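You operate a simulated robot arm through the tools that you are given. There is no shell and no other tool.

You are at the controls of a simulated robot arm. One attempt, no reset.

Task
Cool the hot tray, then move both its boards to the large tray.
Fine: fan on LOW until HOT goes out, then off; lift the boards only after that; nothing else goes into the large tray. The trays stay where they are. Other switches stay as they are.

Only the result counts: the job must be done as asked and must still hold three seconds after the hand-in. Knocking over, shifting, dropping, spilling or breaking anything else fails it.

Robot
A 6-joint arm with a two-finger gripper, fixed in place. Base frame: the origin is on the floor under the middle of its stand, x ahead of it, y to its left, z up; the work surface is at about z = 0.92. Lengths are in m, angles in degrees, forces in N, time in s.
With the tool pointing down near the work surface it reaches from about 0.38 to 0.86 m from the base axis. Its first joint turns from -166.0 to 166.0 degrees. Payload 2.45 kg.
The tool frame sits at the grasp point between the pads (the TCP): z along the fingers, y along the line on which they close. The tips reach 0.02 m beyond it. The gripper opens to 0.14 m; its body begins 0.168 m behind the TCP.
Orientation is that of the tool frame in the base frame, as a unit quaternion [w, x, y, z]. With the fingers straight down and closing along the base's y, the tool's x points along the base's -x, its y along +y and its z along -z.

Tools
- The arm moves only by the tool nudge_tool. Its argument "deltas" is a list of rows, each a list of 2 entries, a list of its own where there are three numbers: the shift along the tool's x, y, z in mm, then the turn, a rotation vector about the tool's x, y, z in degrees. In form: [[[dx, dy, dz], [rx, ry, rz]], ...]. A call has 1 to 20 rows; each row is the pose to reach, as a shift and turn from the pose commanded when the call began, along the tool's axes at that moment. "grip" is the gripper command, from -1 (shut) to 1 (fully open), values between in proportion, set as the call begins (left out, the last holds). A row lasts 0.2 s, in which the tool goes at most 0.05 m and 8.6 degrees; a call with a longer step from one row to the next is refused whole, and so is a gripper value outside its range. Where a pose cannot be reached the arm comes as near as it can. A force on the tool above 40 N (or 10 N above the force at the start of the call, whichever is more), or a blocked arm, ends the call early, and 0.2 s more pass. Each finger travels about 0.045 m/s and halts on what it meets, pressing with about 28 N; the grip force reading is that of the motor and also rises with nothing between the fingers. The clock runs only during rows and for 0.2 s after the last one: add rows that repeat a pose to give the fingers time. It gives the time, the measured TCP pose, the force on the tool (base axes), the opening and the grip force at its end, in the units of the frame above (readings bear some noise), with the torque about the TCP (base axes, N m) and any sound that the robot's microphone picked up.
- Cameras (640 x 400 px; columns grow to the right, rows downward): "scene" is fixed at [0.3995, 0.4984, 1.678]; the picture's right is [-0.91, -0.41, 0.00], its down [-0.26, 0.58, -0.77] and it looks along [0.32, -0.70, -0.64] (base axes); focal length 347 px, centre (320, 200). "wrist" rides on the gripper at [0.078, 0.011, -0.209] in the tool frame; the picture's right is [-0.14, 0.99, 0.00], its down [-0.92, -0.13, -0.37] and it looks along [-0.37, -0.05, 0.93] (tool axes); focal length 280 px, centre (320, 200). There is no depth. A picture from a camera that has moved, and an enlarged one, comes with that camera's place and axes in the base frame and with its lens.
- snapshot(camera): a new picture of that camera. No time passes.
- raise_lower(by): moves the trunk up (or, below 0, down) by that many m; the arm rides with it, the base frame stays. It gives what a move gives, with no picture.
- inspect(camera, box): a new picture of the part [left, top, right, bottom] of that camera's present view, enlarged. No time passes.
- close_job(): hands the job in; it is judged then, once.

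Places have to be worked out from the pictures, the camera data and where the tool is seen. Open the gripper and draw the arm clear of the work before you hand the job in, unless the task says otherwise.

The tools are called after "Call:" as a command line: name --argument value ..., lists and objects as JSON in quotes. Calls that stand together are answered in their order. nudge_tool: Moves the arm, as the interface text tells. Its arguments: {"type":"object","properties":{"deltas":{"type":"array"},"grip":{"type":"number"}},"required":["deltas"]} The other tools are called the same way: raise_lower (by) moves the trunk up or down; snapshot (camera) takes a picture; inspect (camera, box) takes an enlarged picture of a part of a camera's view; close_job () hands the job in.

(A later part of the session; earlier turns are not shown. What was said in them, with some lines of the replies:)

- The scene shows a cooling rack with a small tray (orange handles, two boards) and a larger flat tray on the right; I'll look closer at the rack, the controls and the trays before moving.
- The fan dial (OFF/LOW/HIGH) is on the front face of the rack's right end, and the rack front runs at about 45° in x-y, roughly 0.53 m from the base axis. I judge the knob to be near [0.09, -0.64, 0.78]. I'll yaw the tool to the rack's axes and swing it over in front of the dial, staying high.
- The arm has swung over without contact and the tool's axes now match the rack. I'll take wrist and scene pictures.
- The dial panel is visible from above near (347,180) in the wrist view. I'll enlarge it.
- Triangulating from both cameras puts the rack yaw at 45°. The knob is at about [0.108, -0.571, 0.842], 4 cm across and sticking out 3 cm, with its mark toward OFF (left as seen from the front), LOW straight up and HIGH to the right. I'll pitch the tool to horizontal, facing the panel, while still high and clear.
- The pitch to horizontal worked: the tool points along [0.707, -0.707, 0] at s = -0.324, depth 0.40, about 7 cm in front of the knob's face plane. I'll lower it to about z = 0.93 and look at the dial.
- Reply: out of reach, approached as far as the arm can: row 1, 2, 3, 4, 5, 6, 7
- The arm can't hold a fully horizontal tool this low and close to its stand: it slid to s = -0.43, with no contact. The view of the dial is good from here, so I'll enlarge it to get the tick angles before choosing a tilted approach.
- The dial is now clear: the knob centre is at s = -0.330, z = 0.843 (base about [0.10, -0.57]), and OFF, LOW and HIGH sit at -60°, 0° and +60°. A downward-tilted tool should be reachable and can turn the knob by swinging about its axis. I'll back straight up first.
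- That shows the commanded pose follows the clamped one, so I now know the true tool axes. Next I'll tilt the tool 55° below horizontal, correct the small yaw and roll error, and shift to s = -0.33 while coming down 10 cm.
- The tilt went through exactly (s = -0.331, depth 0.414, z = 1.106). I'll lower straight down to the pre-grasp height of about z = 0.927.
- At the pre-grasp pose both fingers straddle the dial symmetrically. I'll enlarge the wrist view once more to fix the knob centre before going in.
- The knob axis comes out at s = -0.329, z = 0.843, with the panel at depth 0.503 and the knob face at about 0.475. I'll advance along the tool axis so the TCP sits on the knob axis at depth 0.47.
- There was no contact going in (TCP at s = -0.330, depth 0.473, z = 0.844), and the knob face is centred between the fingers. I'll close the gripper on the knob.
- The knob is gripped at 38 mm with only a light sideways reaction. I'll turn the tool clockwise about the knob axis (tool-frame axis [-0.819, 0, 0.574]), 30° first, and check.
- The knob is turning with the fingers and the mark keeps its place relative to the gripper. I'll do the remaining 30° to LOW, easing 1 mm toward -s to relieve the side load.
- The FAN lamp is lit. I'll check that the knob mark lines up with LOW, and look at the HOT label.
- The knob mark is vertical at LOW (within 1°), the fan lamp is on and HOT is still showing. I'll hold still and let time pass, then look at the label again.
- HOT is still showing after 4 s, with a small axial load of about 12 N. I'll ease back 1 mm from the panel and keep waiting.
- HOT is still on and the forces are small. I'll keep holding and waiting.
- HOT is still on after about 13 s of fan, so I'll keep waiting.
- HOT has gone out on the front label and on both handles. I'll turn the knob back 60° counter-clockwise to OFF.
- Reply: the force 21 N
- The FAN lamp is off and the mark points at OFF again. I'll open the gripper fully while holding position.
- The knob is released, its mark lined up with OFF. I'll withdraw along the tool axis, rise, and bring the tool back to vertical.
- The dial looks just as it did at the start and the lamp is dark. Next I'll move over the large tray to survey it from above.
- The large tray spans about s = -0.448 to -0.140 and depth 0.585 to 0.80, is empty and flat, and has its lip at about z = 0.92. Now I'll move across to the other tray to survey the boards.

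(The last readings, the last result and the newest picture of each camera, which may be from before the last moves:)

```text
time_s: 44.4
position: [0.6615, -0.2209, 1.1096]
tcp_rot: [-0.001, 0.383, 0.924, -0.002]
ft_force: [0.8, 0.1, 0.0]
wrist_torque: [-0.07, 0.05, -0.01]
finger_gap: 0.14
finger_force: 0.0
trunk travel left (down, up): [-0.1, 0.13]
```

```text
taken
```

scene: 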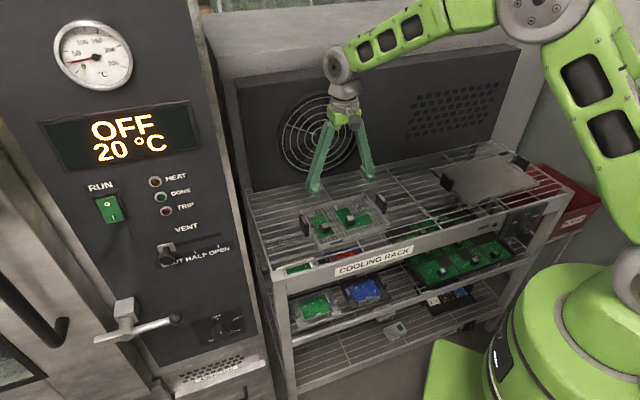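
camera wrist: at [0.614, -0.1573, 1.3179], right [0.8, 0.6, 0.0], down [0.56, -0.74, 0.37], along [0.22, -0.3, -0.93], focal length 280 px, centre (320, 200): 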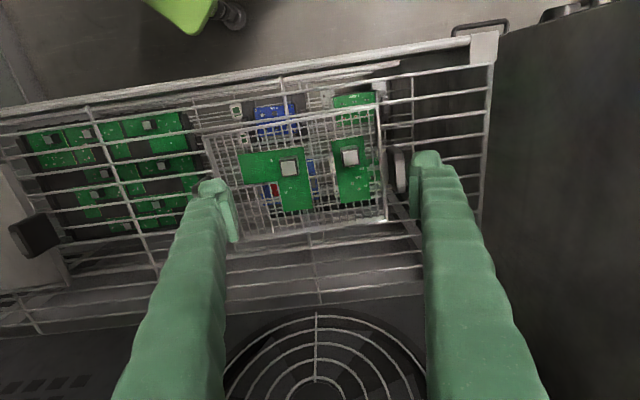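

Both boards are visible from above. I'll enlarge the tray.

Call:
inspect --camera "wrist" --box '[190, 80, 430, 230]'

Call:
inspect --camera "wrist" --box '[230, 130, 390, 230]'

Call:
inspect --camera "scene" --box '[290, 185, 400, 254]'

```text
2.67 times, centred on (310, 155) of wrist
camera zoom: at [0.614, -0.1573, 1.3179], right [0.8, 0.6, 0.0], down [0.56, -0.74, 0.37], along [0.22, -0.3, -0.93], focal length 748 px, centre (347, 320)
```

zoom: 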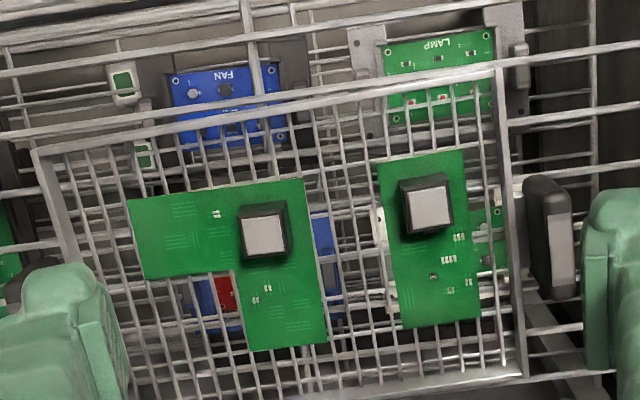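

```text
4.00 times, centred on (310, 180) of wrist
camera zoom: at [0.614, -0.1573, 1.3179], right [0.8, 0.6, 0.0], down [0.56, -0.74, 0.37], along [0.22, -0.3, -0.93], focal length 1122 px, centre (360, 280)
```

zoom: 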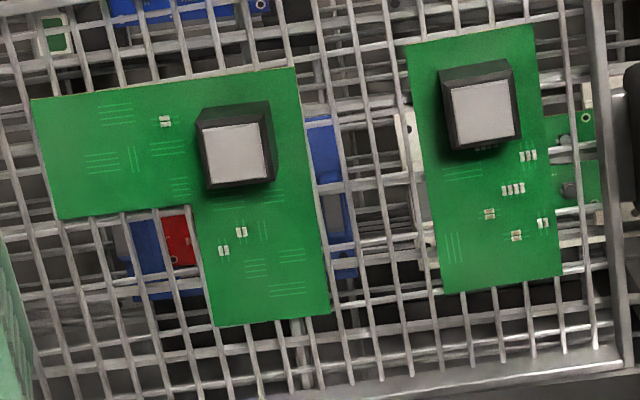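

```text
5.80 times, centred on (345, 220) of scene
camera zoom: at [0.3995, 0.4984, 1.678], right [-0.91, -0.41, 0.0], down [-0.26, 0.58, -0.77], along [0.32, -0.7, -0.64], focal length 2013 px, centre (175, 87)
```

zoom: 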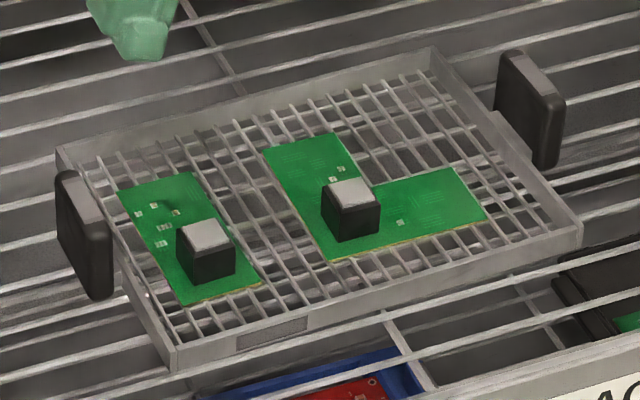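

The boards are well located. Block B, on the small board, is at s = 0.353, d = 0.642; block A, on the L board, is at s = 0.267, d = 0.644. Block tops are at z ≈ 0.939, the boards at 0.920 and the tray rim at 0.931. I'll turn the tool -90° so the fingers close along depth, centre above block B and narrow the gripper to about 5 cm.

Call:
nudge_tool --deltas '[[[-2, 4, 2], [0, 0, -7.5]], [[-4, 8, 5], [0, 0, -15]], [[-6, 12, 8], [0, 0, -22.5]], [[-8, 16, 11], [0, 0, -30]], [[-9, 20, 14], [0, 0, -37.5]], [[-11, 24, 17], [0, 0, -45]], [[-12, 28, 20], [0, 0, -52.5]], [[-14, 31, 23], [0, 0, -60]], [[-15, 34, 26], [0, 0, -67.5]], [[-16, 37, 29], [0, 0, -75]], [[-17, 39, 32], [0, 0, -82.5]], [[-18, 41, 35], [0, 0, -90]]]' --grip -0.286

Call:
snapshot --camera "wrist"

```text
time_s: 47.0
position: [0.7024, -0.2048, 1.0763]
tcp_rot: [-0.002, -0.384, 0.923, -0.002]
ft_force: [-0.9, 0.7, -0.4]
wrist_torque: [0.03, -0.01, 0.01]
finger_gap: 0.0503
finger_force: 0.1
trunk travel left (down, up): [-0.1, 0.13]
```

```text
taken
camera wrist: at [0.639, -0.2519, 1.2848], right [-0.6, 0.8, 0.0], down [0.74, 0.56, 0.37], along [0.29, 0.22, -0.93], focal length 280 px, centre (320, 200)
```

wrist: 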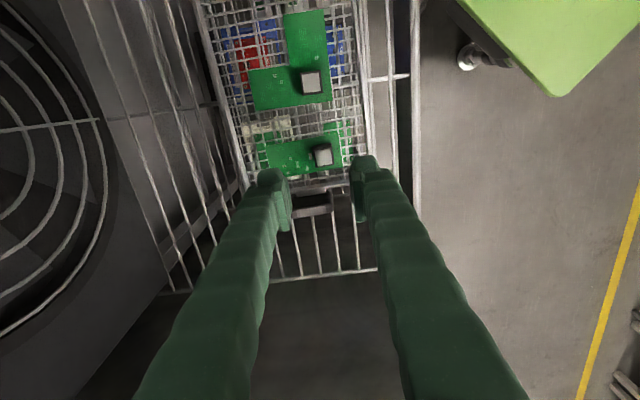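

Now centred above block B with the fingers at 5 cm opening. I'll enlarge to check block B against the tool axis.

Call:
inspect --camera "wrist" --box '[230, 30, 410, 142]'

Call:
inspect --camera "wrist" --box '[240, 110, 400, 210]'

```text
3.56 times, centred on (320, 86) of wrist
camera zoom: at [0.639, -0.2519, 1.2848], right [-0.6, 0.8, 0.0], down [0.74, 0.56, 0.37], along [0.29, 0.22, -0.93], focal length 997 px, centre (320, 605)
```

zoom: 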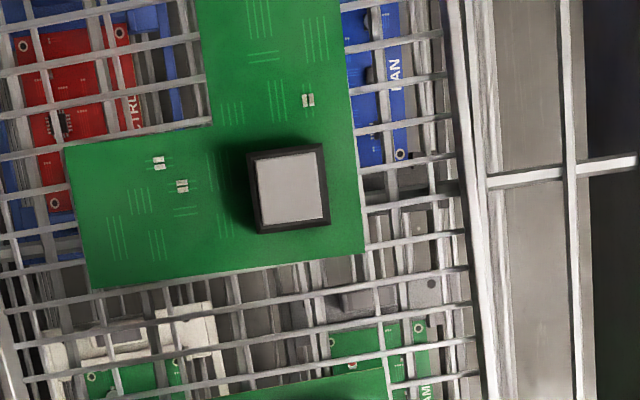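

```text
4.00 times, centred on (320, 160) of wrist
camera zoom: at [0.639, -0.2519, 1.2848], right [-0.6, 0.8, 0.0], down [0.74, 0.56, 0.37], along [0.29, 0.22, -0.93], focal length 1122 px, centre (320, 360)
```

zoom: 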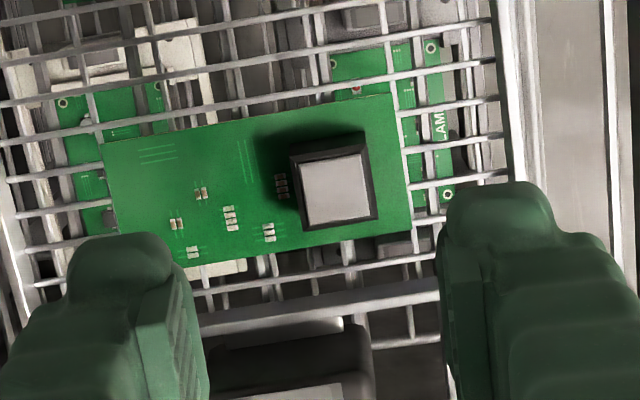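

Block B sits about 4.5 mm toward the robot and 2 mm toward the oven from the tool axis, at about s = 0.354, d = 0.637. I'll correct for that while lowering to z = 0.99, then recheck.

Call:
nudge_tool --deltas '[[[-1, 2, 40], [0, 0, 0]], [[-2, 4.5, 86], [0, 0, 0]]]'

Call:
inspect --camera "wrist" --box '[220, 110, 420, 235]'

Call:
inspect --camera "scene" --box '[270, 170, 430, 270]'

```text
time_s: 47.6
position: [0.6994, -0.2019, 0.9891]
tcp_rot: [-0.001, -0.383, 0.924, -0.001]
ft_force: [0.4, 0.1, -1.1]
wrist_torque: [0.02, 0.03, 0.02]
finger_gap: 0.0502
finger_force: 0.1
trunk travel left (down, up): [-0.1, 0.13]
```

```text
3.20 times, centred on (320, 172) of wrist
camera zoom: at [0.6371, -0.2477, 1.1978], right [-0.6, 0.8, 0.0], down [0.74, 0.56, 0.37], along [0.29, 0.22, -0.93], focal length 897 px, centre (320, 288)
```

zoom: 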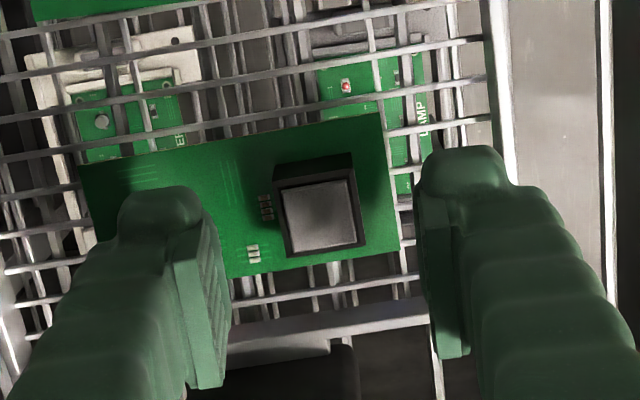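

```text
4.00 times, centred on (350, 220) of scene
camera zoom: at [0.3995, 0.4984, 1.678], right [-0.91, -0.41, 0.0], down [-0.26, 0.58, -0.77], along [0.32, -0.7, -0.64], focal length 1389 px, centre (200, 120)
```

zoom: 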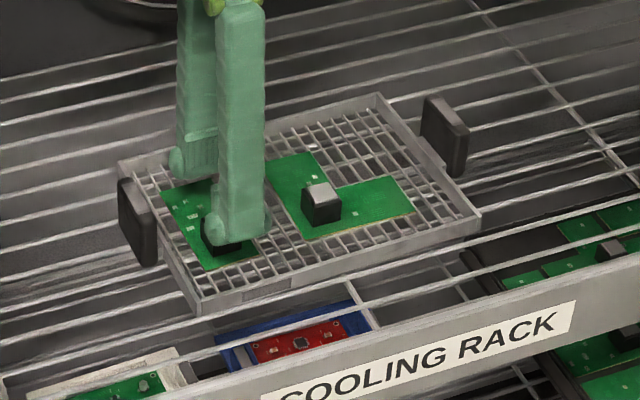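

The block is centred in the tool axis to within 1 mm. I'll narrow the opening to 42 mm to stay clear of the front rim and lower to z = 0.945 (tips about 4 mm above the board).

Call:
nudge_tool --deltas '[[[-0.5, 0, 0], [0, 0, 0]], [[-1, 0, 15], [0, 0, 0]], [[-1, 0, 30], [0, 0, 0]], [[-1, 0, 38], [0, 0, 0]], [[-1, 0, 44], [0, 0, 0]]]' --grip -0.4

Call:
snapshot --camera "wrist"

Call:
inspect --camera "scene" --box '[290, 185, 400, 254]'

```text
time_s: 48.8
position: [0.701, -0.2006, 0.9452]
tcp_rot: [-0.001, -0.382, 0.924, -0.001]
ft_force: [-0.4, -0.1, 4.5]
wrist_torque: [-0.13, -0.1, -0.01]
finger_gap: 0.0418
finger_force: 0.0
trunk travel left (down, up): [-0.1, 0.13]
```

```text
taken
camera wrist: at [0.6372, -0.2466, 1.1552], right [-0.6, 0.8, 0.0], down [0.74, 0.56, 0.37], along [0.29, 0.22, -0.93], focal length 280 px, centre (320, 200)
```

wrist: 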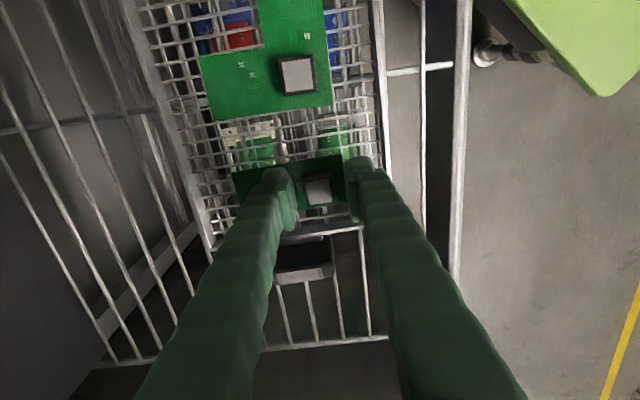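

```text
5.80 times, centred on (345, 220) of scene
camera zoom: at [0.3995, 0.4984, 1.678], right [-0.91, -0.41, 0.0], down [-0.26, 0.58, -0.77], along [0.32, -0.7, -0.64], focal length 2013 px, centre (175, 87)
```

zoom: 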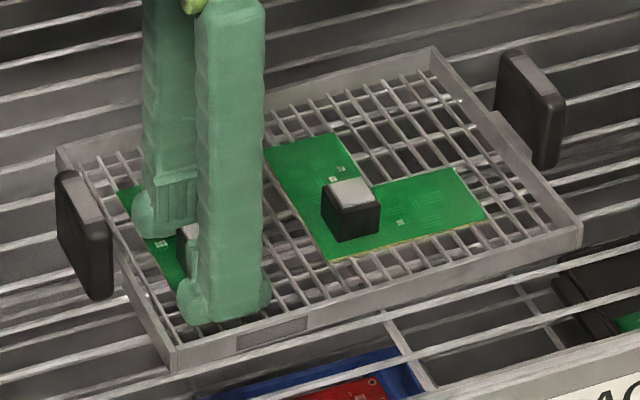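

There's a light 4.5 N contact: the far fingertip is just touching the board, so its surface is at about z = 0.925. I'll lift 2 mm and close on the block.

Call:
nudge_tool --deltas '[[[0, 0, -2], [0, 0, 0]], [[0, 0, -2], [0, 0, 0]]]' --grip -0.4

Call:
nudge_tool --deltas '[[[0, 0, 0], [0, 0, 0]], [[0, 0, 0], [0, 0, 0]], [[0, 0, 0], [0, 0, 0]], [[0, 0, 0], [0, 0, 0]], [[0, 0, 0], [0, 0, 0]]]' --grip -1

Call:
inspect --camera "wrist" --box '[220, 130, 420, 255]'

```text
time_s: 49.4
position: [0.7, -0.2007, 0.9481]
tcp_rot: [-0.002, -0.383, 0.924, -0.001]
ft_force: [0.4, 0.1, -0.4]
wrist_torque: [0.04, 0.03, 0.0]
finger_gap: 0.0417
finger_force: 0.0
trunk travel left (down, up): [-0.1, 0.13]
```

```text
time_s: 50.6
position: [0.7001, -0.1998, 0.9483]
tcp_rot: [-0.002, -0.383, 0.924, 0.0]
ft_force: [-0.1, 0.2, 0.5]
wrist_torque: [0.0, -0.02, -0.01]
finger_gap: 0.0224
finger_force: 28.3
trunk travel left (down, up): [-0.1, 0.13]
```

```text
3.20 times, centred on (320, 192) of wrist
camera zoom: at [0.6373, -0.2468, 1.1571], right [-0.6, 0.8, 0.0], down [0.74, 0.56, 0.37], along [0.29, 0.22, -0.93], focal length 897 px, centre (320, 224)
```

zoom: 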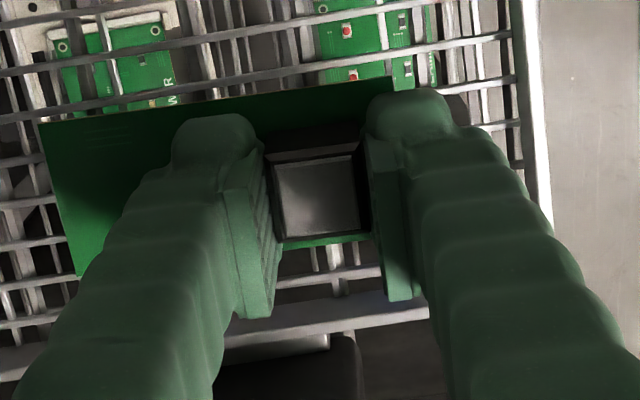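

The block is gripped at 22.4 mm with 28 N. I'll lift slowly and then look.

Call:
nudge_tool --deltas '[[[0, 0, -5], [0, 0, 0]], [[0, 0, -12], [0, 0, 0]], [[0, 0, -25], [0, 0, 0]], [[0, 0, -45], [0, 0, 0]], [[0, 0, -70], [0, 0, 0]], [[0, 0, -100], [0, 0, 0]]]' --grip -1

Call:
snapshot --camera "wrist"

Call:
inspect --camera "scene" --box '[260, 130, 420, 260]'

```text
time_s: 52.0
position: [0.7012, -0.1994, 1.0482]
tcp_rot: [-0.001, -0.382, 0.924, -0.002]
ft_force: [-0.3, 0.5, -0.2]
wrist_torque: [-0.02, 0.0, -0.03]
finger_gap: 0.0224
finger_force: 28.4
trunk travel left (down, up): [-0.1, 0.13]
```

```text
taken
camera wrist: at [0.6372, -0.2465, 1.2573], right [-0.6, 0.8, 0.0], down [0.74, 0.56, 0.37], along [0.29, 0.22, -0.93], focal length 280 px, centre (320, 200)
```

wrist: 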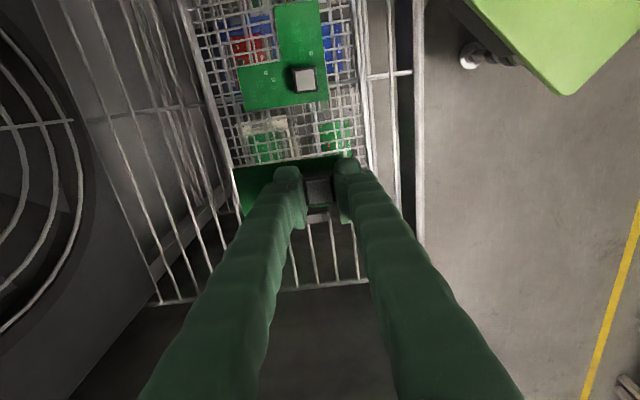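

```text
3.08 times, centred on (340, 195) of scene
camera zoom: at [0.3995, 0.4984, 1.678], right [-0.91, -0.41, 0.0], down [-0.26, 0.58, -0.77], along [0.32, -0.7, -0.64], focal length 1068 px, centre (258, 215)
```

zoom: 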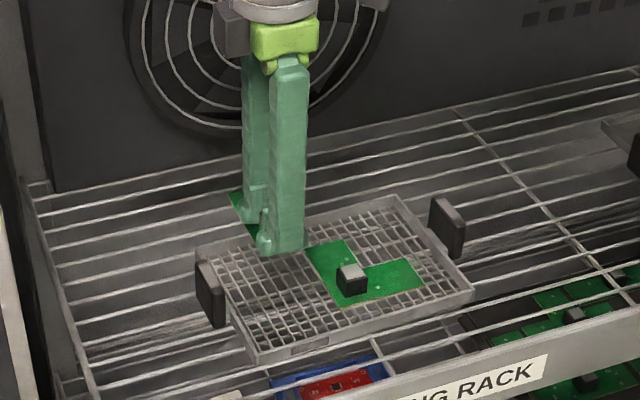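

Board B is hanging level from the gripper and everything else is undisturbed. I'll carry it along the rack at this height to above the right place on the large tray (s = -0.2155, d = 0.666).

Call:
nudge_tool --deltas '[[[40, -2, -10], [0, 0, 0]], [[85, -4, -10], [0, 0, 0]], [[130, -7, -10], [0, 0, 0]], [[175, -9, -10], [0, 0, 0]], [[220, -11, -10], [0, 0, 0]], [[265, -14, -10], [0, 0, 0]], [[310, -16, -10], [0, 0, 0]], [[355, -18, -10], [0, 0, 0]], [[400, -20, -10], [0, 0, 0]], [[445, -23, -10], [0, 0, 0]], [[490, -25, -10], [0, 0, 0]], [[530, -27, -10], [0, 0, 0]], [[570, -29, -10], [0, 0, 0]], [[570, -29, -10], [0, 0, 0]]]' --grip -1

Call:
snapshot --camera "wrist"

Call:
snapshot --camera "scene"

```text
time_s: 55.0
position: [0.3166, -0.6227, 1.0596]
tcp_rot: [-0.002, -0.383, 0.924, -0.001]
ft_force: [0.6, 0.4, -0.1]
wrist_torque: [0.02, -0.02, 0.03]
finger_gap: 0.0223
finger_force: 28.0
trunk travel left (down, up): [-0.1, 0.13]
```

```text
taken
camera wrist: at [0.2534, -0.6694, 1.2693], right [-0.6, 0.8, 0.0], down [0.74, 0.56, 0.37], along [0.29, 0.22, -0.93], focal length 280 px, centre (320, 200)
```

wrist: 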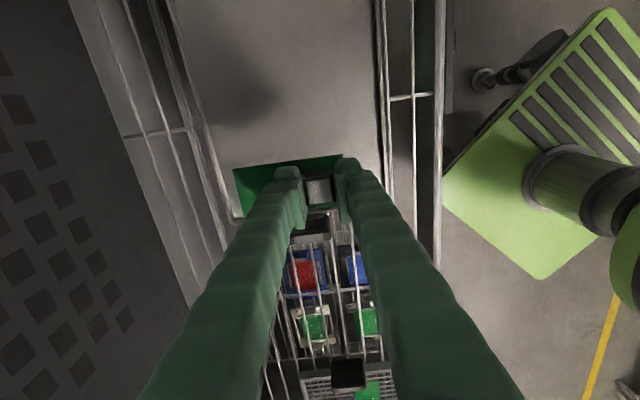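

```text
taken
```

scene: 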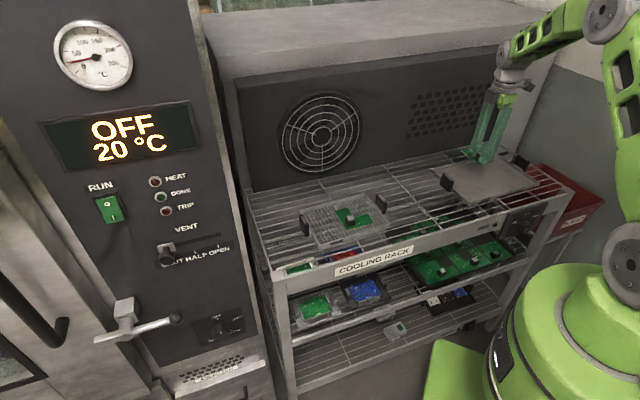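

Board B hangs over the large tray at s = -0.216, d = 0.664, well inside its edges. I'll lower it to just above the tray floor.

Call:
nudge_tool --deltas '[[[0, 0, 35], [0, 0, 0]], [[0, 0, 70], [0, 0, 0]], [[0, 0, 95], [0, 0, 0]], [[0, 0, 106], [0, 0, 0]]]' --grip -1

Call:
inspect --camera "scene" --box '[430, 130, 560, 212]'

Call:
snapshot --camera "wrist"

```text
time_s: 56.0
position: [0.3159, -0.6221, 0.9525]
tcp_rot: [-0.002, -0.383, 0.924, -0.001]
ft_force: [-0.5, -1.0, -1.1]
wrist_torque: [0.03, 0.02, -0.01]
finger_gap: 0.0223
finger_force: 28.1
trunk travel left (down, up): [-0.1, 0.13]
```

```text
4.88 times, centred on (495, 171) of scene
camera zoom: at [0.3995, 0.4984, 1.678], right [-0.91, -0.41, 0.0], down [-0.26, 0.58, -0.77], along [0.32, -0.7, -0.64], focal length 1694 px, centre (-534, 342)
```

zoom: 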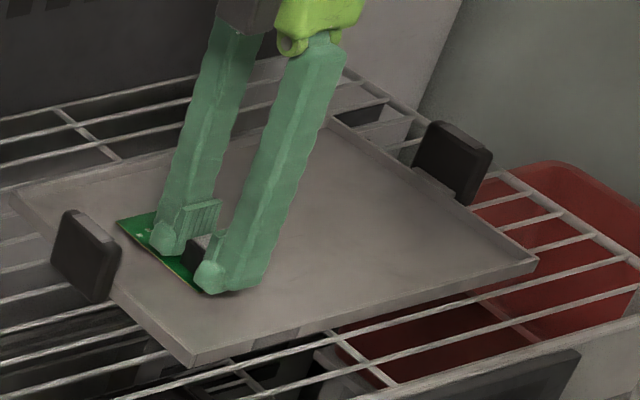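

```text
taken
camera wrist: at [0.2535, -0.6702, 1.1613], right [-0.6, 0.8, 0.0], down [0.74, 0.56, 0.37], along [0.29, 0.22, -0.93], focal length 280 px, centre (320, 200)
```

wrist: 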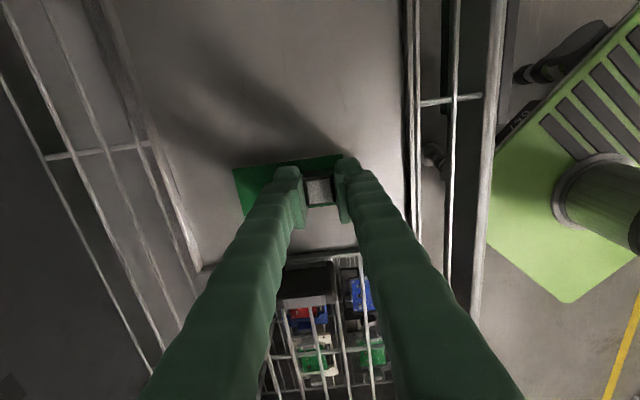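

The board is a centimetre or so above the tray floor. I'll lower in small steps until I feel contact.

Call:
nudge_tool --deltas '[[[0, 0, 2], [0, 0, 0]], [[0, 0, 4], [0, 0, 0]], [[0, 0, 6], [0, 0, 0]]]' --grip -1

Call:
nudge_tool --deltas '[[[0, 0, 1], [0, 0, 0]], [[0, 0, 2], [0, 0, 0]]]' --grip -1

```text
time_s: 56.8
position: [0.3176, -0.6223, 0.9491]
tcp_rot: [-0.001, -0.383, 0.924, -0.002]
ft_force: [-1.1, -0.2, 5.6]
wrist_torque: [0.0, 0.01, -0.01]
finger_gap: 0.0225
finger_force: 27.6
trunk travel left (down, up): [-0.1, 0.13]
```

```text
time_s: 57.4
position: [0.3174, -0.6224, 0.9486]
tcp_rot: [-0.001, -0.383, 0.924, -0.002]
ft_force: [-1.6, 1.8, 19.5]
wrist_torque: [0.06, 0.0, 0.01]
finger_gap: 0.0223
finger_force: 28.1
trunk travel left (down, up): [-0.1, 0.13]
```

Contact: the board is resting on the tray floor with the TCP at z ≈ 0.949. I'll take the pressure off by 3.5 mm of command, then open slightly.

Call:
nudge_tool --deltas '[[[0, 0, -2], [0, 0, 0]], [[0, 0, -3.5], [0, 0, 0]]]' --grip -1

Call:
nudge_tool --deltas '[[[0, 0, 0], [0, 0, 0]], [[0, 0, 0], [0, 0, 0]], [[0, 0, 0], [0, 0, 0]]]' --grip -0.4

Call:
snapshot --camera "wrist"

```text
time_s: 58.0
position: [0.3177, -0.6231, 0.9472]
tcp_rot: [-0.001, -0.383, 0.924, 0.0]
ft_force: [0.4, -0.4, 3.6]
wrist_torque: [-0.11, -0.03, -0.02]
finger_gap: 0.0224
finger_force: 28.0
trunk travel left (down, up): [-0.1, 0.13]
```

```text
time_s: 58.8
position: [0.3179, -0.624, 0.9487]
tcp_rot: [-0.001, -0.382, 0.924, -0.001]
ft_force: [0.5, -0.2, -0.4]
wrist_torque: [-0.01, 0.02, 0.0]
finger_gap: 0.042
finger_force: 0.1
trunk travel left (down, up): [-0.1, 0.13]
```

```text
taken
camera wrist: at [0.2542, -0.6699, 1.1578], right [-0.6, 0.8, 0.0], down [0.74, 0.56, 0.37], along [0.29, 0.22, -0.93], focal length 280 px, centre (320, 200)
```

wrist: 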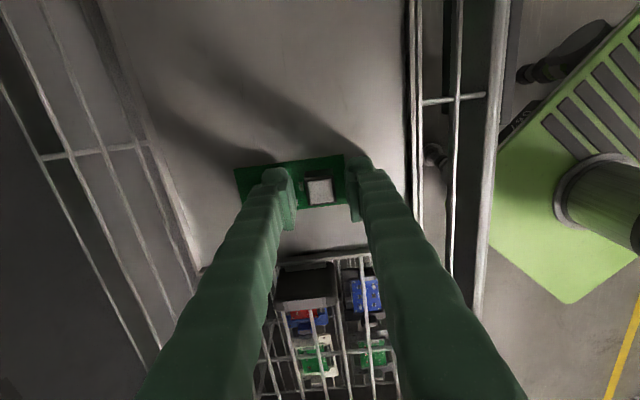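

The board is released on the tray. I'll lift straight up and check that it stays put.

Call:
nudge_tool --deltas '[[[0, 0, -10], [0, 0, 0]], [[0, 0, -30], [0, 0, 0]], [[0, 0, -70], [0, 0, 0]], [[0, 0, -110], [0, 0, 0]]]' --grip -0.286

Call:
inspect --camera "scene" --box '[430, 130, 560, 212]'

Call:
snapshot --camera "wrist"

```text
time_s: 59.8
position: [0.3176, -0.6221, 1.0595]
tcp_rot: [-0.001, -0.383, 0.924, -0.002]
ft_force: [-0.6, -0.1, 0.9]
wrist_torque: [-0.04, -0.03, -0.01]
finger_gap: 0.0501
finger_force: 0.0
trunk travel left (down, up): [-0.1, 0.13]
```

```text
4.88 times, centred on (495, 171) of scene
camera zoom: at [0.3995, 0.4984, 1.678], right [-0.91, -0.41, 0.0], down [-0.26, 0.58, -0.77], along [0.32, -0.7, -0.64], focal length 1694 px, centre (-534, 342)
```

zoom: 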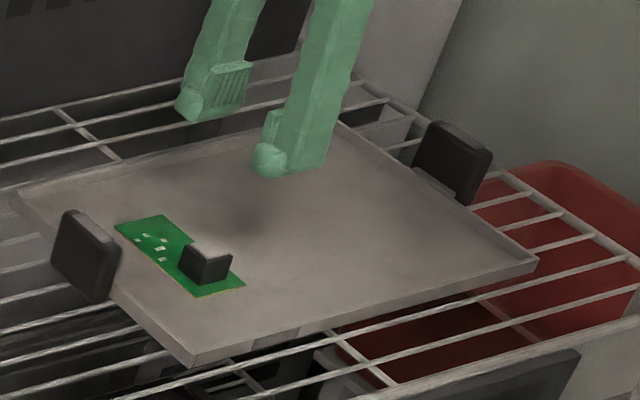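

```text
taken
camera wrist: at [0.2541, -0.6682, 1.2685], right [-0.6, 0.8, 0.0], down [0.74, 0.56, 0.37], along [0.29, 0.22, -0.93], focal length 280 px, centre (320, 200)
```

wrist: 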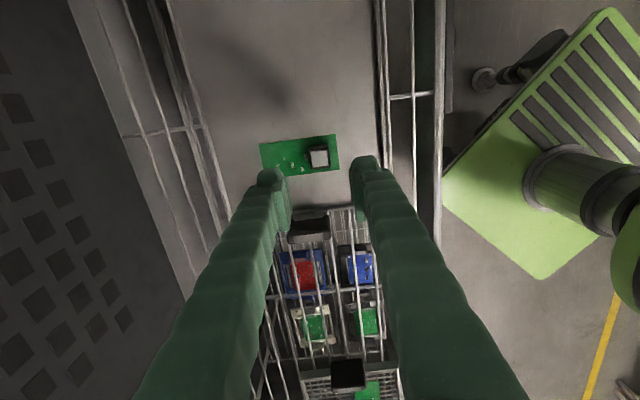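

Board B lies flat on the large tray, clear of its rims and handles. I'll go back for block A, which I put at s = 0.268, d = 0.638.

Call:
nudge_tool --deltas '[[[-44, 2.4, 0], [0, 0, 0]], [[-88, 4.8, 0], [0, 0, 0]], [[-132, 7.2, 0], [0, 0, 0]], [[-176, 9.6, 0], [0, 0, 0]], [[-220, 12, 0], [0, 0, 0]], [[-264, 14.4, 0], [0, 0, 0]], [[-308, 16.8, 0], [0, 0, 0]], [[-352, 19.2, 0], [0, 0, 0]], [[-396, 21.6, 0], [0, 0, 0]], [[-440, 24, 0], [0, 0, 0]], [[-483, 26.5, 0], [0, 0, 0]], [[-483, 26.5, 0], [0, 0, 0]]]' --grip -0.286

Call:
inspect --camera "wrist" --box '[220, 90, 420, 215]'

```text
time_s: 62.4
position: [0.6406, -0.2619, 1.0573]
tcp_rot: [-0.001, -0.382, 0.924, -0.001]
ft_force: [-0.6, -0.4, 0.2]
wrist_torque: [-0.01, 0.01, -0.04]
finger_gap: 0.0502
finger_force: 0.1
trunk travel left (down, up): [-0.1, 0.13]
```

```text
3.20 times, centred on (320, 152) of wrist
camera zoom: at [0.577, -0.3088, 1.2661], right [-0.6, 0.8, 0.0], down [0.74, 0.56, 0.37], along [0.29, 0.22, -0.93], focal length 897 px, centre (320, 352)
```

zoom: 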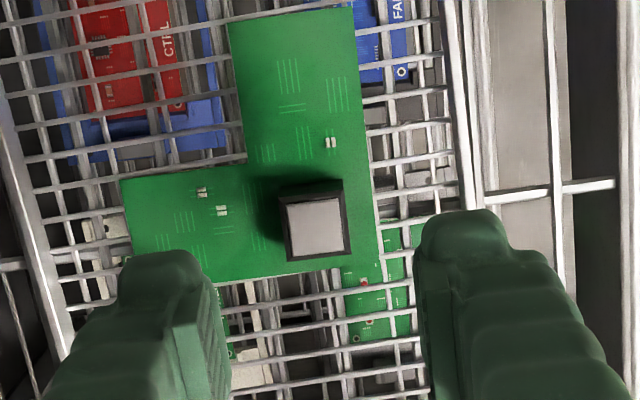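

Block A is within about 1.5 mm of the tool axis. I'll narrow to 42 mm and descend to z ≈ 0.948 with that small correction.

Call:
nudge_tool --deltas '[[[-0.5, -0.5, 30], [0, 0, 0]], [[-1, -1, 60], [0, 0, 0]], [[-1.5, -1, 80], [0, 0, 0]], [[-1.5, -1, 95], [0, 0, 0]], [[-1.5, -1, 104], [0, 0, 0]], [[-1.5, -1, 109.5], [0, 0, 0]]]' --grip -0.4

Call:
snapshot --camera "wrist"

Call:
inspect --camera "wrist" --box '[220, 130, 420, 255]'

```text
time_s: 63.8
position: [0.6423, -0.2619, 0.9474]
tcp_rot: [-0.002, -0.383, 0.924, 0.0]
ft_force: [0.0, 0.0, 0.0]
wrist_torque: [0.03, 0.0, -0.01]
finger_gap: 0.0418
finger_force: 0.0
trunk travel left (down, up): [-0.1, 0.13]
```

```text
taken
camera wrist: at [0.5791, -0.3099, 1.1569], right [-0.6, 0.8, 0.0], down [0.74, 0.56, 0.37], along [0.29, 0.22, -0.93], focal length 280 px, centre (320, 200)
```

wrist: 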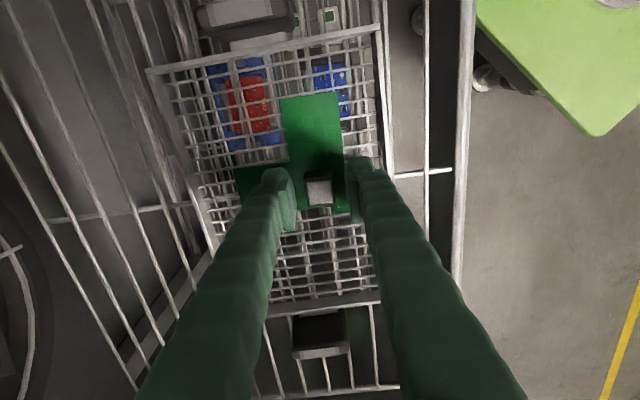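

```text
3.20 times, centred on (320, 192) of wrist
camera zoom: at [0.5791, -0.3099, 1.1569], right [-0.6, 0.8, 0.0], down [0.74, 0.56, 0.37], along [0.29, 0.22, -0.93], focal length 897 px, centre (320, 224)
```

zoom: 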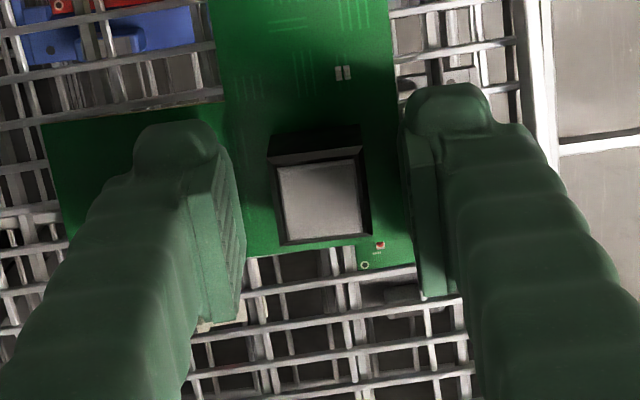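

No contact on the way down, and block A is centred between the pads. I'll close on it.

Call:
nudge_tool --deltas '[[[0, 0, 0], [0, 0, 0]], [[0, 0, 0], [0, 0, 0]], [[0, 0, 0], [0, 0, 0]], [[0, 0, 0], [0, 0, 0]], [[0, 0, 0], [0, 0, 0]]]' --grip -1

Call:
nudge_tool --deltas '[[[0, 0, -5], [0, 0, 0]], [[0, 0, -12], [0, 0, 0]], [[0, 0, -25], [0, 0, 0]], [[0, 0, -45], [0, 0, 0]], [[0, 0, -75], [0, 0, 0]], [[0, 0, -110], [0, 0, 0]]]' --grip -1

Call:
snapshot --camera "wrist"

Call:
inspect --camera "scene" --box '[260, 130, 420, 260]'

```text
time_s: 65.0
position: [0.6419, -0.2625, 0.9478]
tcp_rot: [-0.002, -0.383, 0.924, -0.001]
ft_force: [1.0, -0.6, -0.1]
wrist_torque: [0.01, -0.01, -0.01]
finger_gap: 0.0226
finger_force: 28.0
trunk travel left (down, up): [-0.1, 0.13]
```

```text
time_s: 66.4
position: [0.6421, -0.2631, 1.0595]
tcp_rot: [-0.001, -0.382, 0.924, -0.002]
ft_force: [-1.2, 0.3, 0.0]
wrist_torque: [0.01, -0.01, 0.0]
finger_gap: 0.0225
finger_force: 28.4
trunk travel left (down, up): [-0.1, 0.13]
```

```text
taken
camera wrist: at [0.5783, -0.3093, 1.2677], right [-0.6, 0.8, 0.0], down [0.74, 0.56, 0.37], along [0.29, 0.22, -0.93], focal length 280 px, centre (320, 200)
```

wrist: 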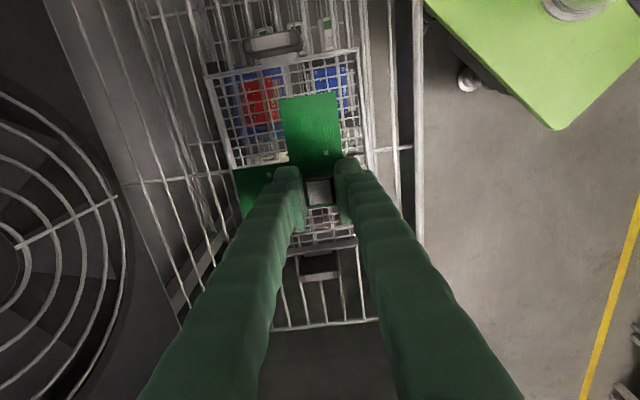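

```text
3.08 times, centred on (340, 195) of scene
camera zoom: at [0.3995, 0.4984, 1.678], right [-0.91, -0.41, 0.0], down [-0.26, 0.58, -0.77], along [0.32, -0.7, -0.64], focal length 1068 px, centre (258, 215)
```

zoom: 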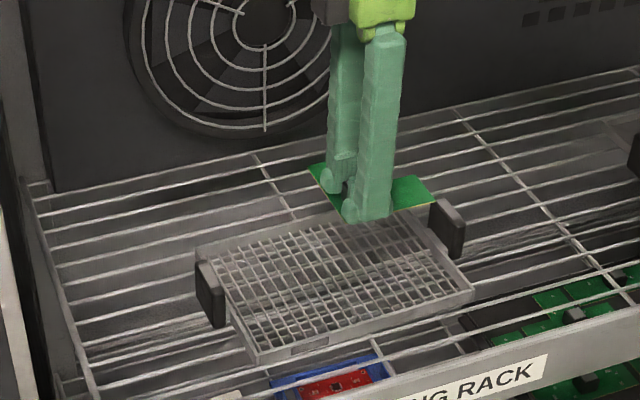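

The L board is lifted level and the mesh tray hasn't moved. I'll carry it to above s = -0.335, d = 0.666, passing high over board B.

Call:
nudge_tool --deltas '[[[40, -2, -10], [0, 0, 0]], [[84, -4, -10], [0, 0, 0]], [[128, -6, -10], [0, 0, 0]], [[172, -8, -10], [0, 0, 0]], [[216, -10, -10], [0, 0, 0]], [[260, -12, -10], [0, 0, 0]], [[304, -14, -10], [0, 0, 0]], [[348, -16, -10], [0, 0, 0]], [[392, -18, -10], [0, 0, 0]], [[436, -20, -10], [0, 0, 0]], [[480, -22, -10], [0, 0, 0]], [[524, -24, -10], [0, 0, 0]], [[566, -25, -10], [0, 0, 0]], [[603, -26, -10], [0, 0, 0]], [[603, -26, -10], [0, 0, 0]]]' --grip -1

Call:
snapshot --camera "wrist"

Call:
inspect --camera "scene" --box '[430, 110, 590, 212]'

```text
time_s: 69.6
position: [0.2345, -0.707, 1.0717]
tcp_rot: [-0.001, -0.383, 0.924, -0.002]
ft_force: [-0.6, -1.2, -1.2]
wrist_torque: [0.02, 0.01, 0.01]
finger_gap: 0.0227
finger_force: 27.6
trunk travel left (down, up): [-0.1, 0.13]
```

```text
taken
camera wrist: at [0.1703, -0.7543, 1.2795], right [-0.6, 0.8, 0.0], down [0.74, 0.56, 0.37], along [0.29, 0.22, -0.93], focal length 280 px, centre (320, 200)
```

wrist: 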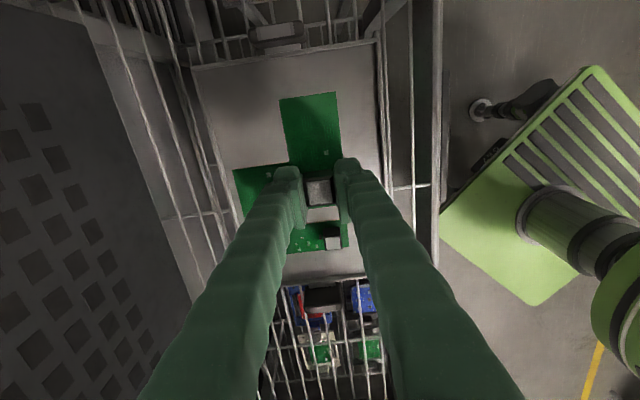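

```text
3.92 times, centred on (510, 161) of scene
camera zoom: at [0.3995, 0.4984, 1.678], right [-0.91, -0.41, 0.0], down [-0.26, 0.58, -0.77], along [0.32, -0.7, -0.64], focal length 1362 px, centre (-425, 353)
```

zoom: 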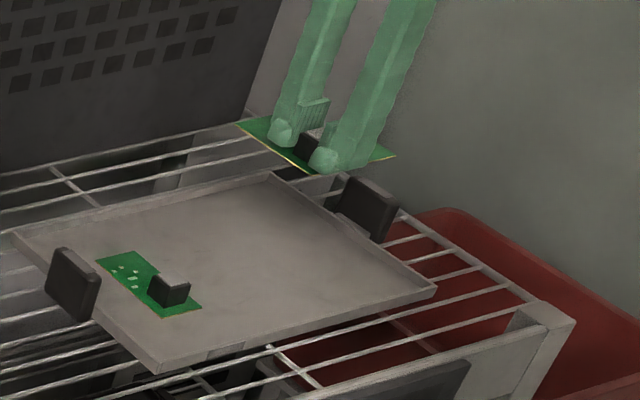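

The L board is positioned over the free part of the tray at s = -0.334, d = 0.666, clear of board B and the rims. I'll lower it to just above the floor, then ease it down.

Call:
nudge_tool --deltas '[[[0, 0, 35], [0, 0, 0]], [[0, 0, 70], [0, 0, 0]], [[0, 0, 98], [0, 0, 0]], [[0, 0, 112], [0, 0, 0]], [[0, 0, 118], [0, 0, 0]]]' --grip -1

Call:
nudge_tool --deltas '[[[0, 0, 1.5], [0, 0, 0]], [[0, 0, 3], [0, 0, 0]], [[0, 0, 4], [0, 0, 0]]]' --grip -1

Call:
inspect --camera "scene" --box '[430, 130, 560, 212]'

```text
time_s: 70.8
position: [0.2344, -0.7069, 0.9509]
tcp_rot: [-0.001, -0.382, 0.924, -0.001]
ft_force: [0.4, 0.3, -0.2]
wrist_torque: [-0.04, -0.02, -0.01]
finger_gap: 0.0227
finger_force: 28.6
trunk travel left (down, up): [-0.1, 0.13]
```

```text
time_s: 71.6
position: [0.2345, -0.7078, 0.9474]
tcp_rot: [-0.001, -0.382, 0.924, -0.002]
ft_force: [-0.6, -0.8, 0.9]
wrist_torque: [-0.05, -0.02, 0.0]
finger_gap: 0.0227
finger_force: 28.1
trunk travel left (down, up): [-0.1, 0.13]
```

```text
4.88 times, centred on (495, 171) of scene
camera zoom: at [0.3995, 0.4984, 1.678], right [-0.91, -0.41, 0.0], down [-0.26, 0.58, -0.77], along [0.32, -0.7, -0.64], focal length 1694 px, centre (-534, 342)
```

zoom: 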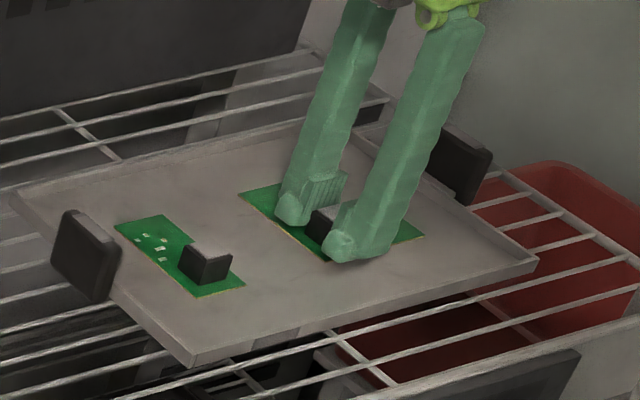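

The force is still only about 1 N, so I'll go down another 1.5 mm to confirm contact.

Call:
nudge_tool --deltas '[[[0, 0, 0.8], [0, 0, 0]], [[0, 0, 1.5], [0, 0, 0]]]' --grip -1

```text
time_s: 72.2
position: [0.2344, -0.707, 0.9487]
tcp_rot: [-0.001, -0.382, 0.924, -0.002]
ft_force: [0.3, -0.1, 9.5]
wrist_torque: [0.05, -0.04, -0.01]
finger_gap: 0.0227
finger_force: 28.3
trunk travel left (down, up): [-0.1, 0.13]
```

Contact at 9.5 N: the L board is on the tray floor. I'll take the pressure off by 1.5 mm, then open slightly.

Call:
nudge_tool --deltas '[[[0, 0, -1.5], [0, 0, 0]], [[0, 0, -1.5], [0, 0, 0]]]' --grip -1

Call:
nudge_tool --deltas '[[[0, 0, 0], [0, 0, 0]], [[0, 0, 0], [0, 0, 0]], [[0, 0, 0], [0, 0, 0]]]' --grip -0.4

Call:
inspect --camera "wrist" --box '[200, 120, 440, 270]'

```text
time_s: 72.8
position: [0.2335, -0.7087, 0.9473]
tcp_rot: [-0.001, -0.382, 0.924, -0.002]
ft_force: [0.0, -2.4, 5.4]
wrist_torque: [-0.08, 0.04, 0.03]
finger_gap: 0.0226
finger_force: 27.7
trunk travel left (down, up): [-0.1, 0.13]
```

```text
time_s: 73.6
position: [0.2347, -0.7085, 0.9472]
tcp_rot: [-0.001, -0.382, 0.924, -0.001]
ft_force: [0.1, -1.3, 1.0]
wrist_torque: [-0.01, 0.01, 0.03]
finger_gap: 0.042
finger_force: 0.1
trunk travel left (down, up): [-0.1, 0.13]
```

```text
2.67 times, centred on (320, 195) of wrist
camera zoom: at [0.1709, -0.7541, 1.1567], right [-0.6, 0.8, 0.0], down [0.74, 0.56, 0.37], along [0.29, 0.22, -0.93], focal length 748 px, centre (320, 213)
```

zoom: 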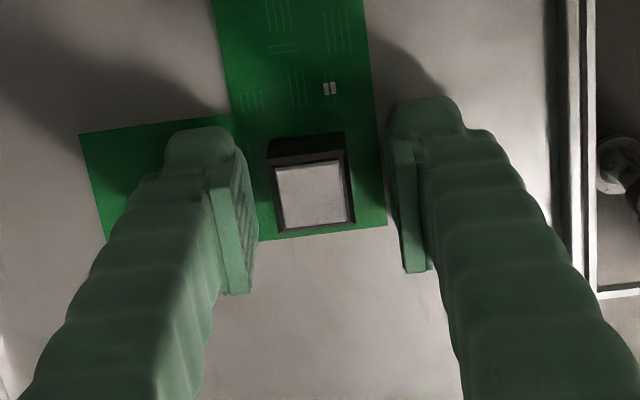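

The L board is released and flat, with the fingers clear of the block. I'll lift straight up 15 cm and look.

Call:
nudge_tool --deltas '[[[0, 0, -10], [0, 0, 0]], [[0, 0, -30], [0, 0, 0]], [[0, 0, -70], [0, 0, 0]], [[0, 0, -110], [0, 0, 0]], [[0, 0, -150], [0, 0, 0]]]' --grip -0.286

Call:
snapshot --camera "wrist"

Call:
snapshot --camera "scene"

Call:
inspect --camera "scene" --box '[430, 130, 590, 230]'

```text
time_s: 74.8
position: [0.2336, -0.7072, 1.0966]
tcp_rot: [-0.001, -0.383, 0.924, 0.0]
ft_force: [-0.8, 0.5, -0.7]
wrist_torque: [0.02, -0.04, -0.03]
finger_gap: 0.0501
finger_force: 0.1
trunk travel left (down, up): [-0.1, 0.13]
```

```text
taken
camera wrist: at [0.1704, -0.7542, 1.3059], right [-0.6, 0.8, 0.0], down [0.74, 0.56, 0.37], along [0.29, 0.22, -0.93], focal length 280 px, centre (320, 200)
```

wrist: 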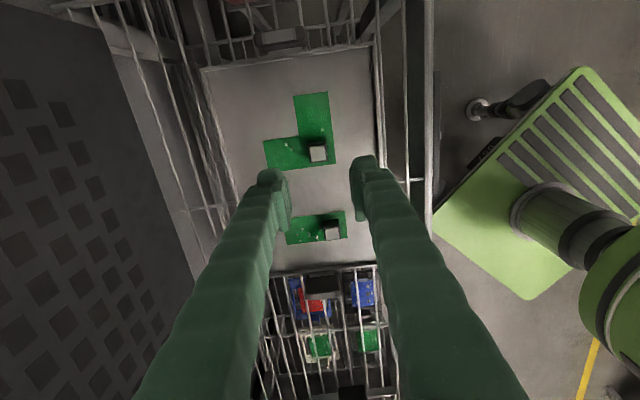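

```text
taken
```

scene: 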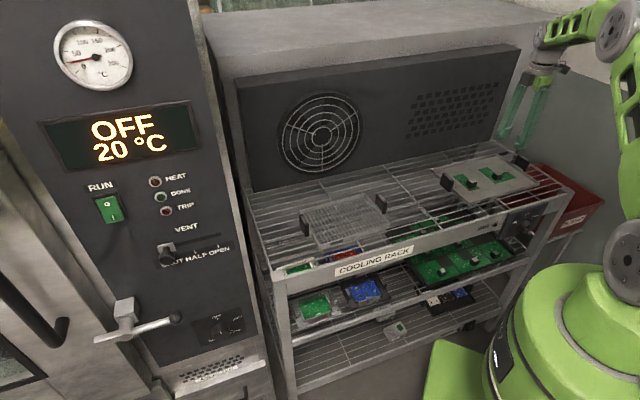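

```text
4.00 times, centred on (510, 180) of scene
camera zoom: at [0.3995, 0.4984, 1.678], right [-0.91, -0.41, 0.0], down [-0.26, 0.58, -0.77], along [0.32, -0.7, -0.64], focal length 1389 px, centre (-440, 280)
```

zoom: 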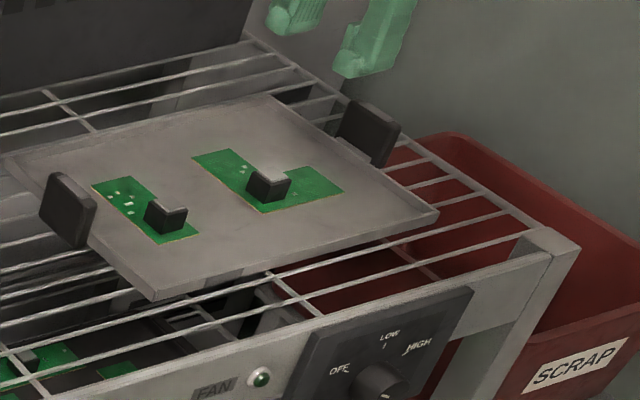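

Both boards are flat on the large tray, the mesh tray is empty and hasn't moved, and the fan lamp is off. I'll raise the arm, draw it back toward the robot and open the gripper fully.

Call:
nudge_tool --deltas '[[[0, 0, -40], [0, 0, 0]], [[0, 0, -80], [0, 0, 0]], [[0, 0, -120], [0, 0, 0]], [[0, 0, -150], [0, 0, 0]], [[0, 40, -160], [0, 0, 0]], [[0, 80, -160], [0, 0, 0]], [[0, 120, -160], [0, 0, 0]], [[0, 160, -160], [0, 0, 0]], [[0, 200, -160], [0, 0, 0]], [[0, 200, -160], [0, 0, 0]]]' --grip 1

Call:
snapshot --camera "scene"

Call:
inspect --camera "scene" --box '[430, 150, 590, 250]'

Call:
inspect --camera "scene" --box '[260, 170, 420, 270]'

```text
time_s: 77.0
position: [0.0945, -0.5639, 1.2585]
tcp_rot: [-0.002, -0.382, 0.924, 0.0]
ft_force: [-0.1, 0.7, -0.4]
wrist_torque: [-0.04, -0.05, -0.03]
finger_gap: 0.14
finger_force: 0.1
trunk travel left (down, up): [-0.1, 0.13]
```

```text
taken
```

scene: 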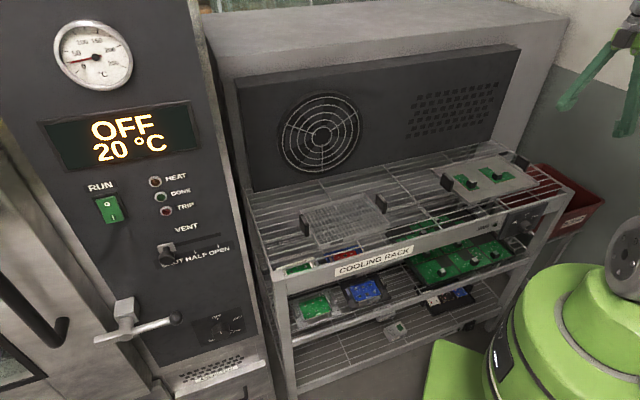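

```text
4.00 times, centred on (510, 200) of scene
camera zoom: at [0.3995, 0.4984, 1.678], right [-0.91, -0.41, 0.0], down [-0.26, 0.58, -0.77], along [0.32, -0.7, -0.64], focal length 1389 px, centre (-440, 200)
```

zoom: 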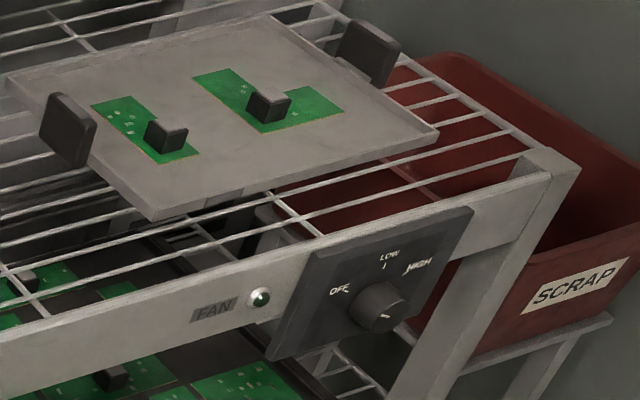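

```text
4.00 times, centred on (340, 220) of scene
camera zoom: at [0.3995, 0.4984, 1.678], right [-0.91, -0.41, 0.0], down [-0.26, 0.58, -0.77], along [0.32, -0.7, -0.64], focal length 1389 px, centre (240, 120)
```

zoom: 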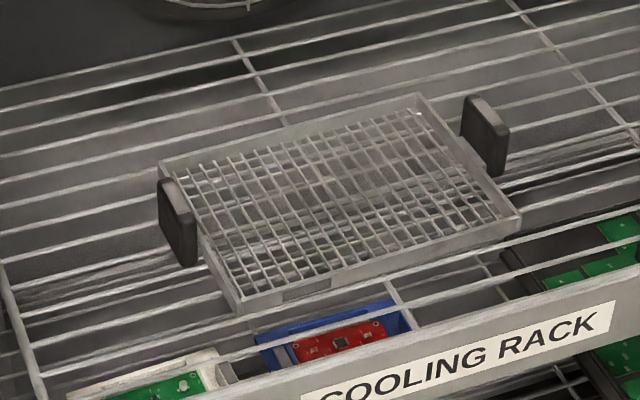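

Everything is in place: both boards are flat in the large tray, the mesh tray is empty where it was, and HOT is out. The knob is at OFF with its lamp dark, and the arm is clear with the gripper open. I'm handing the job in.

Call:
close_job

```text
The job is handed in.
```

The hot tray was cooled and both of its boards are now lying flat in the large tray. I've handed the job in; no verdict came back with it.

- **Fan:** I turned it to LOW and held it there until HOT went out on the front label and both handles, about 17 seconds. I then turned it back to OFF; the knob mark points at OFF and the fan lamp is dark.
- **Boards:** I lifted them only after the fan was off. They sit apart from each other and clear of the large tray's rims, and nothing else was put in that tray.
- **Everything else:** In the last pictures both trays looked to be where they started. I touched no other switch.
- **Arm:** It is drawn back toward its stand with the gripper fully open.
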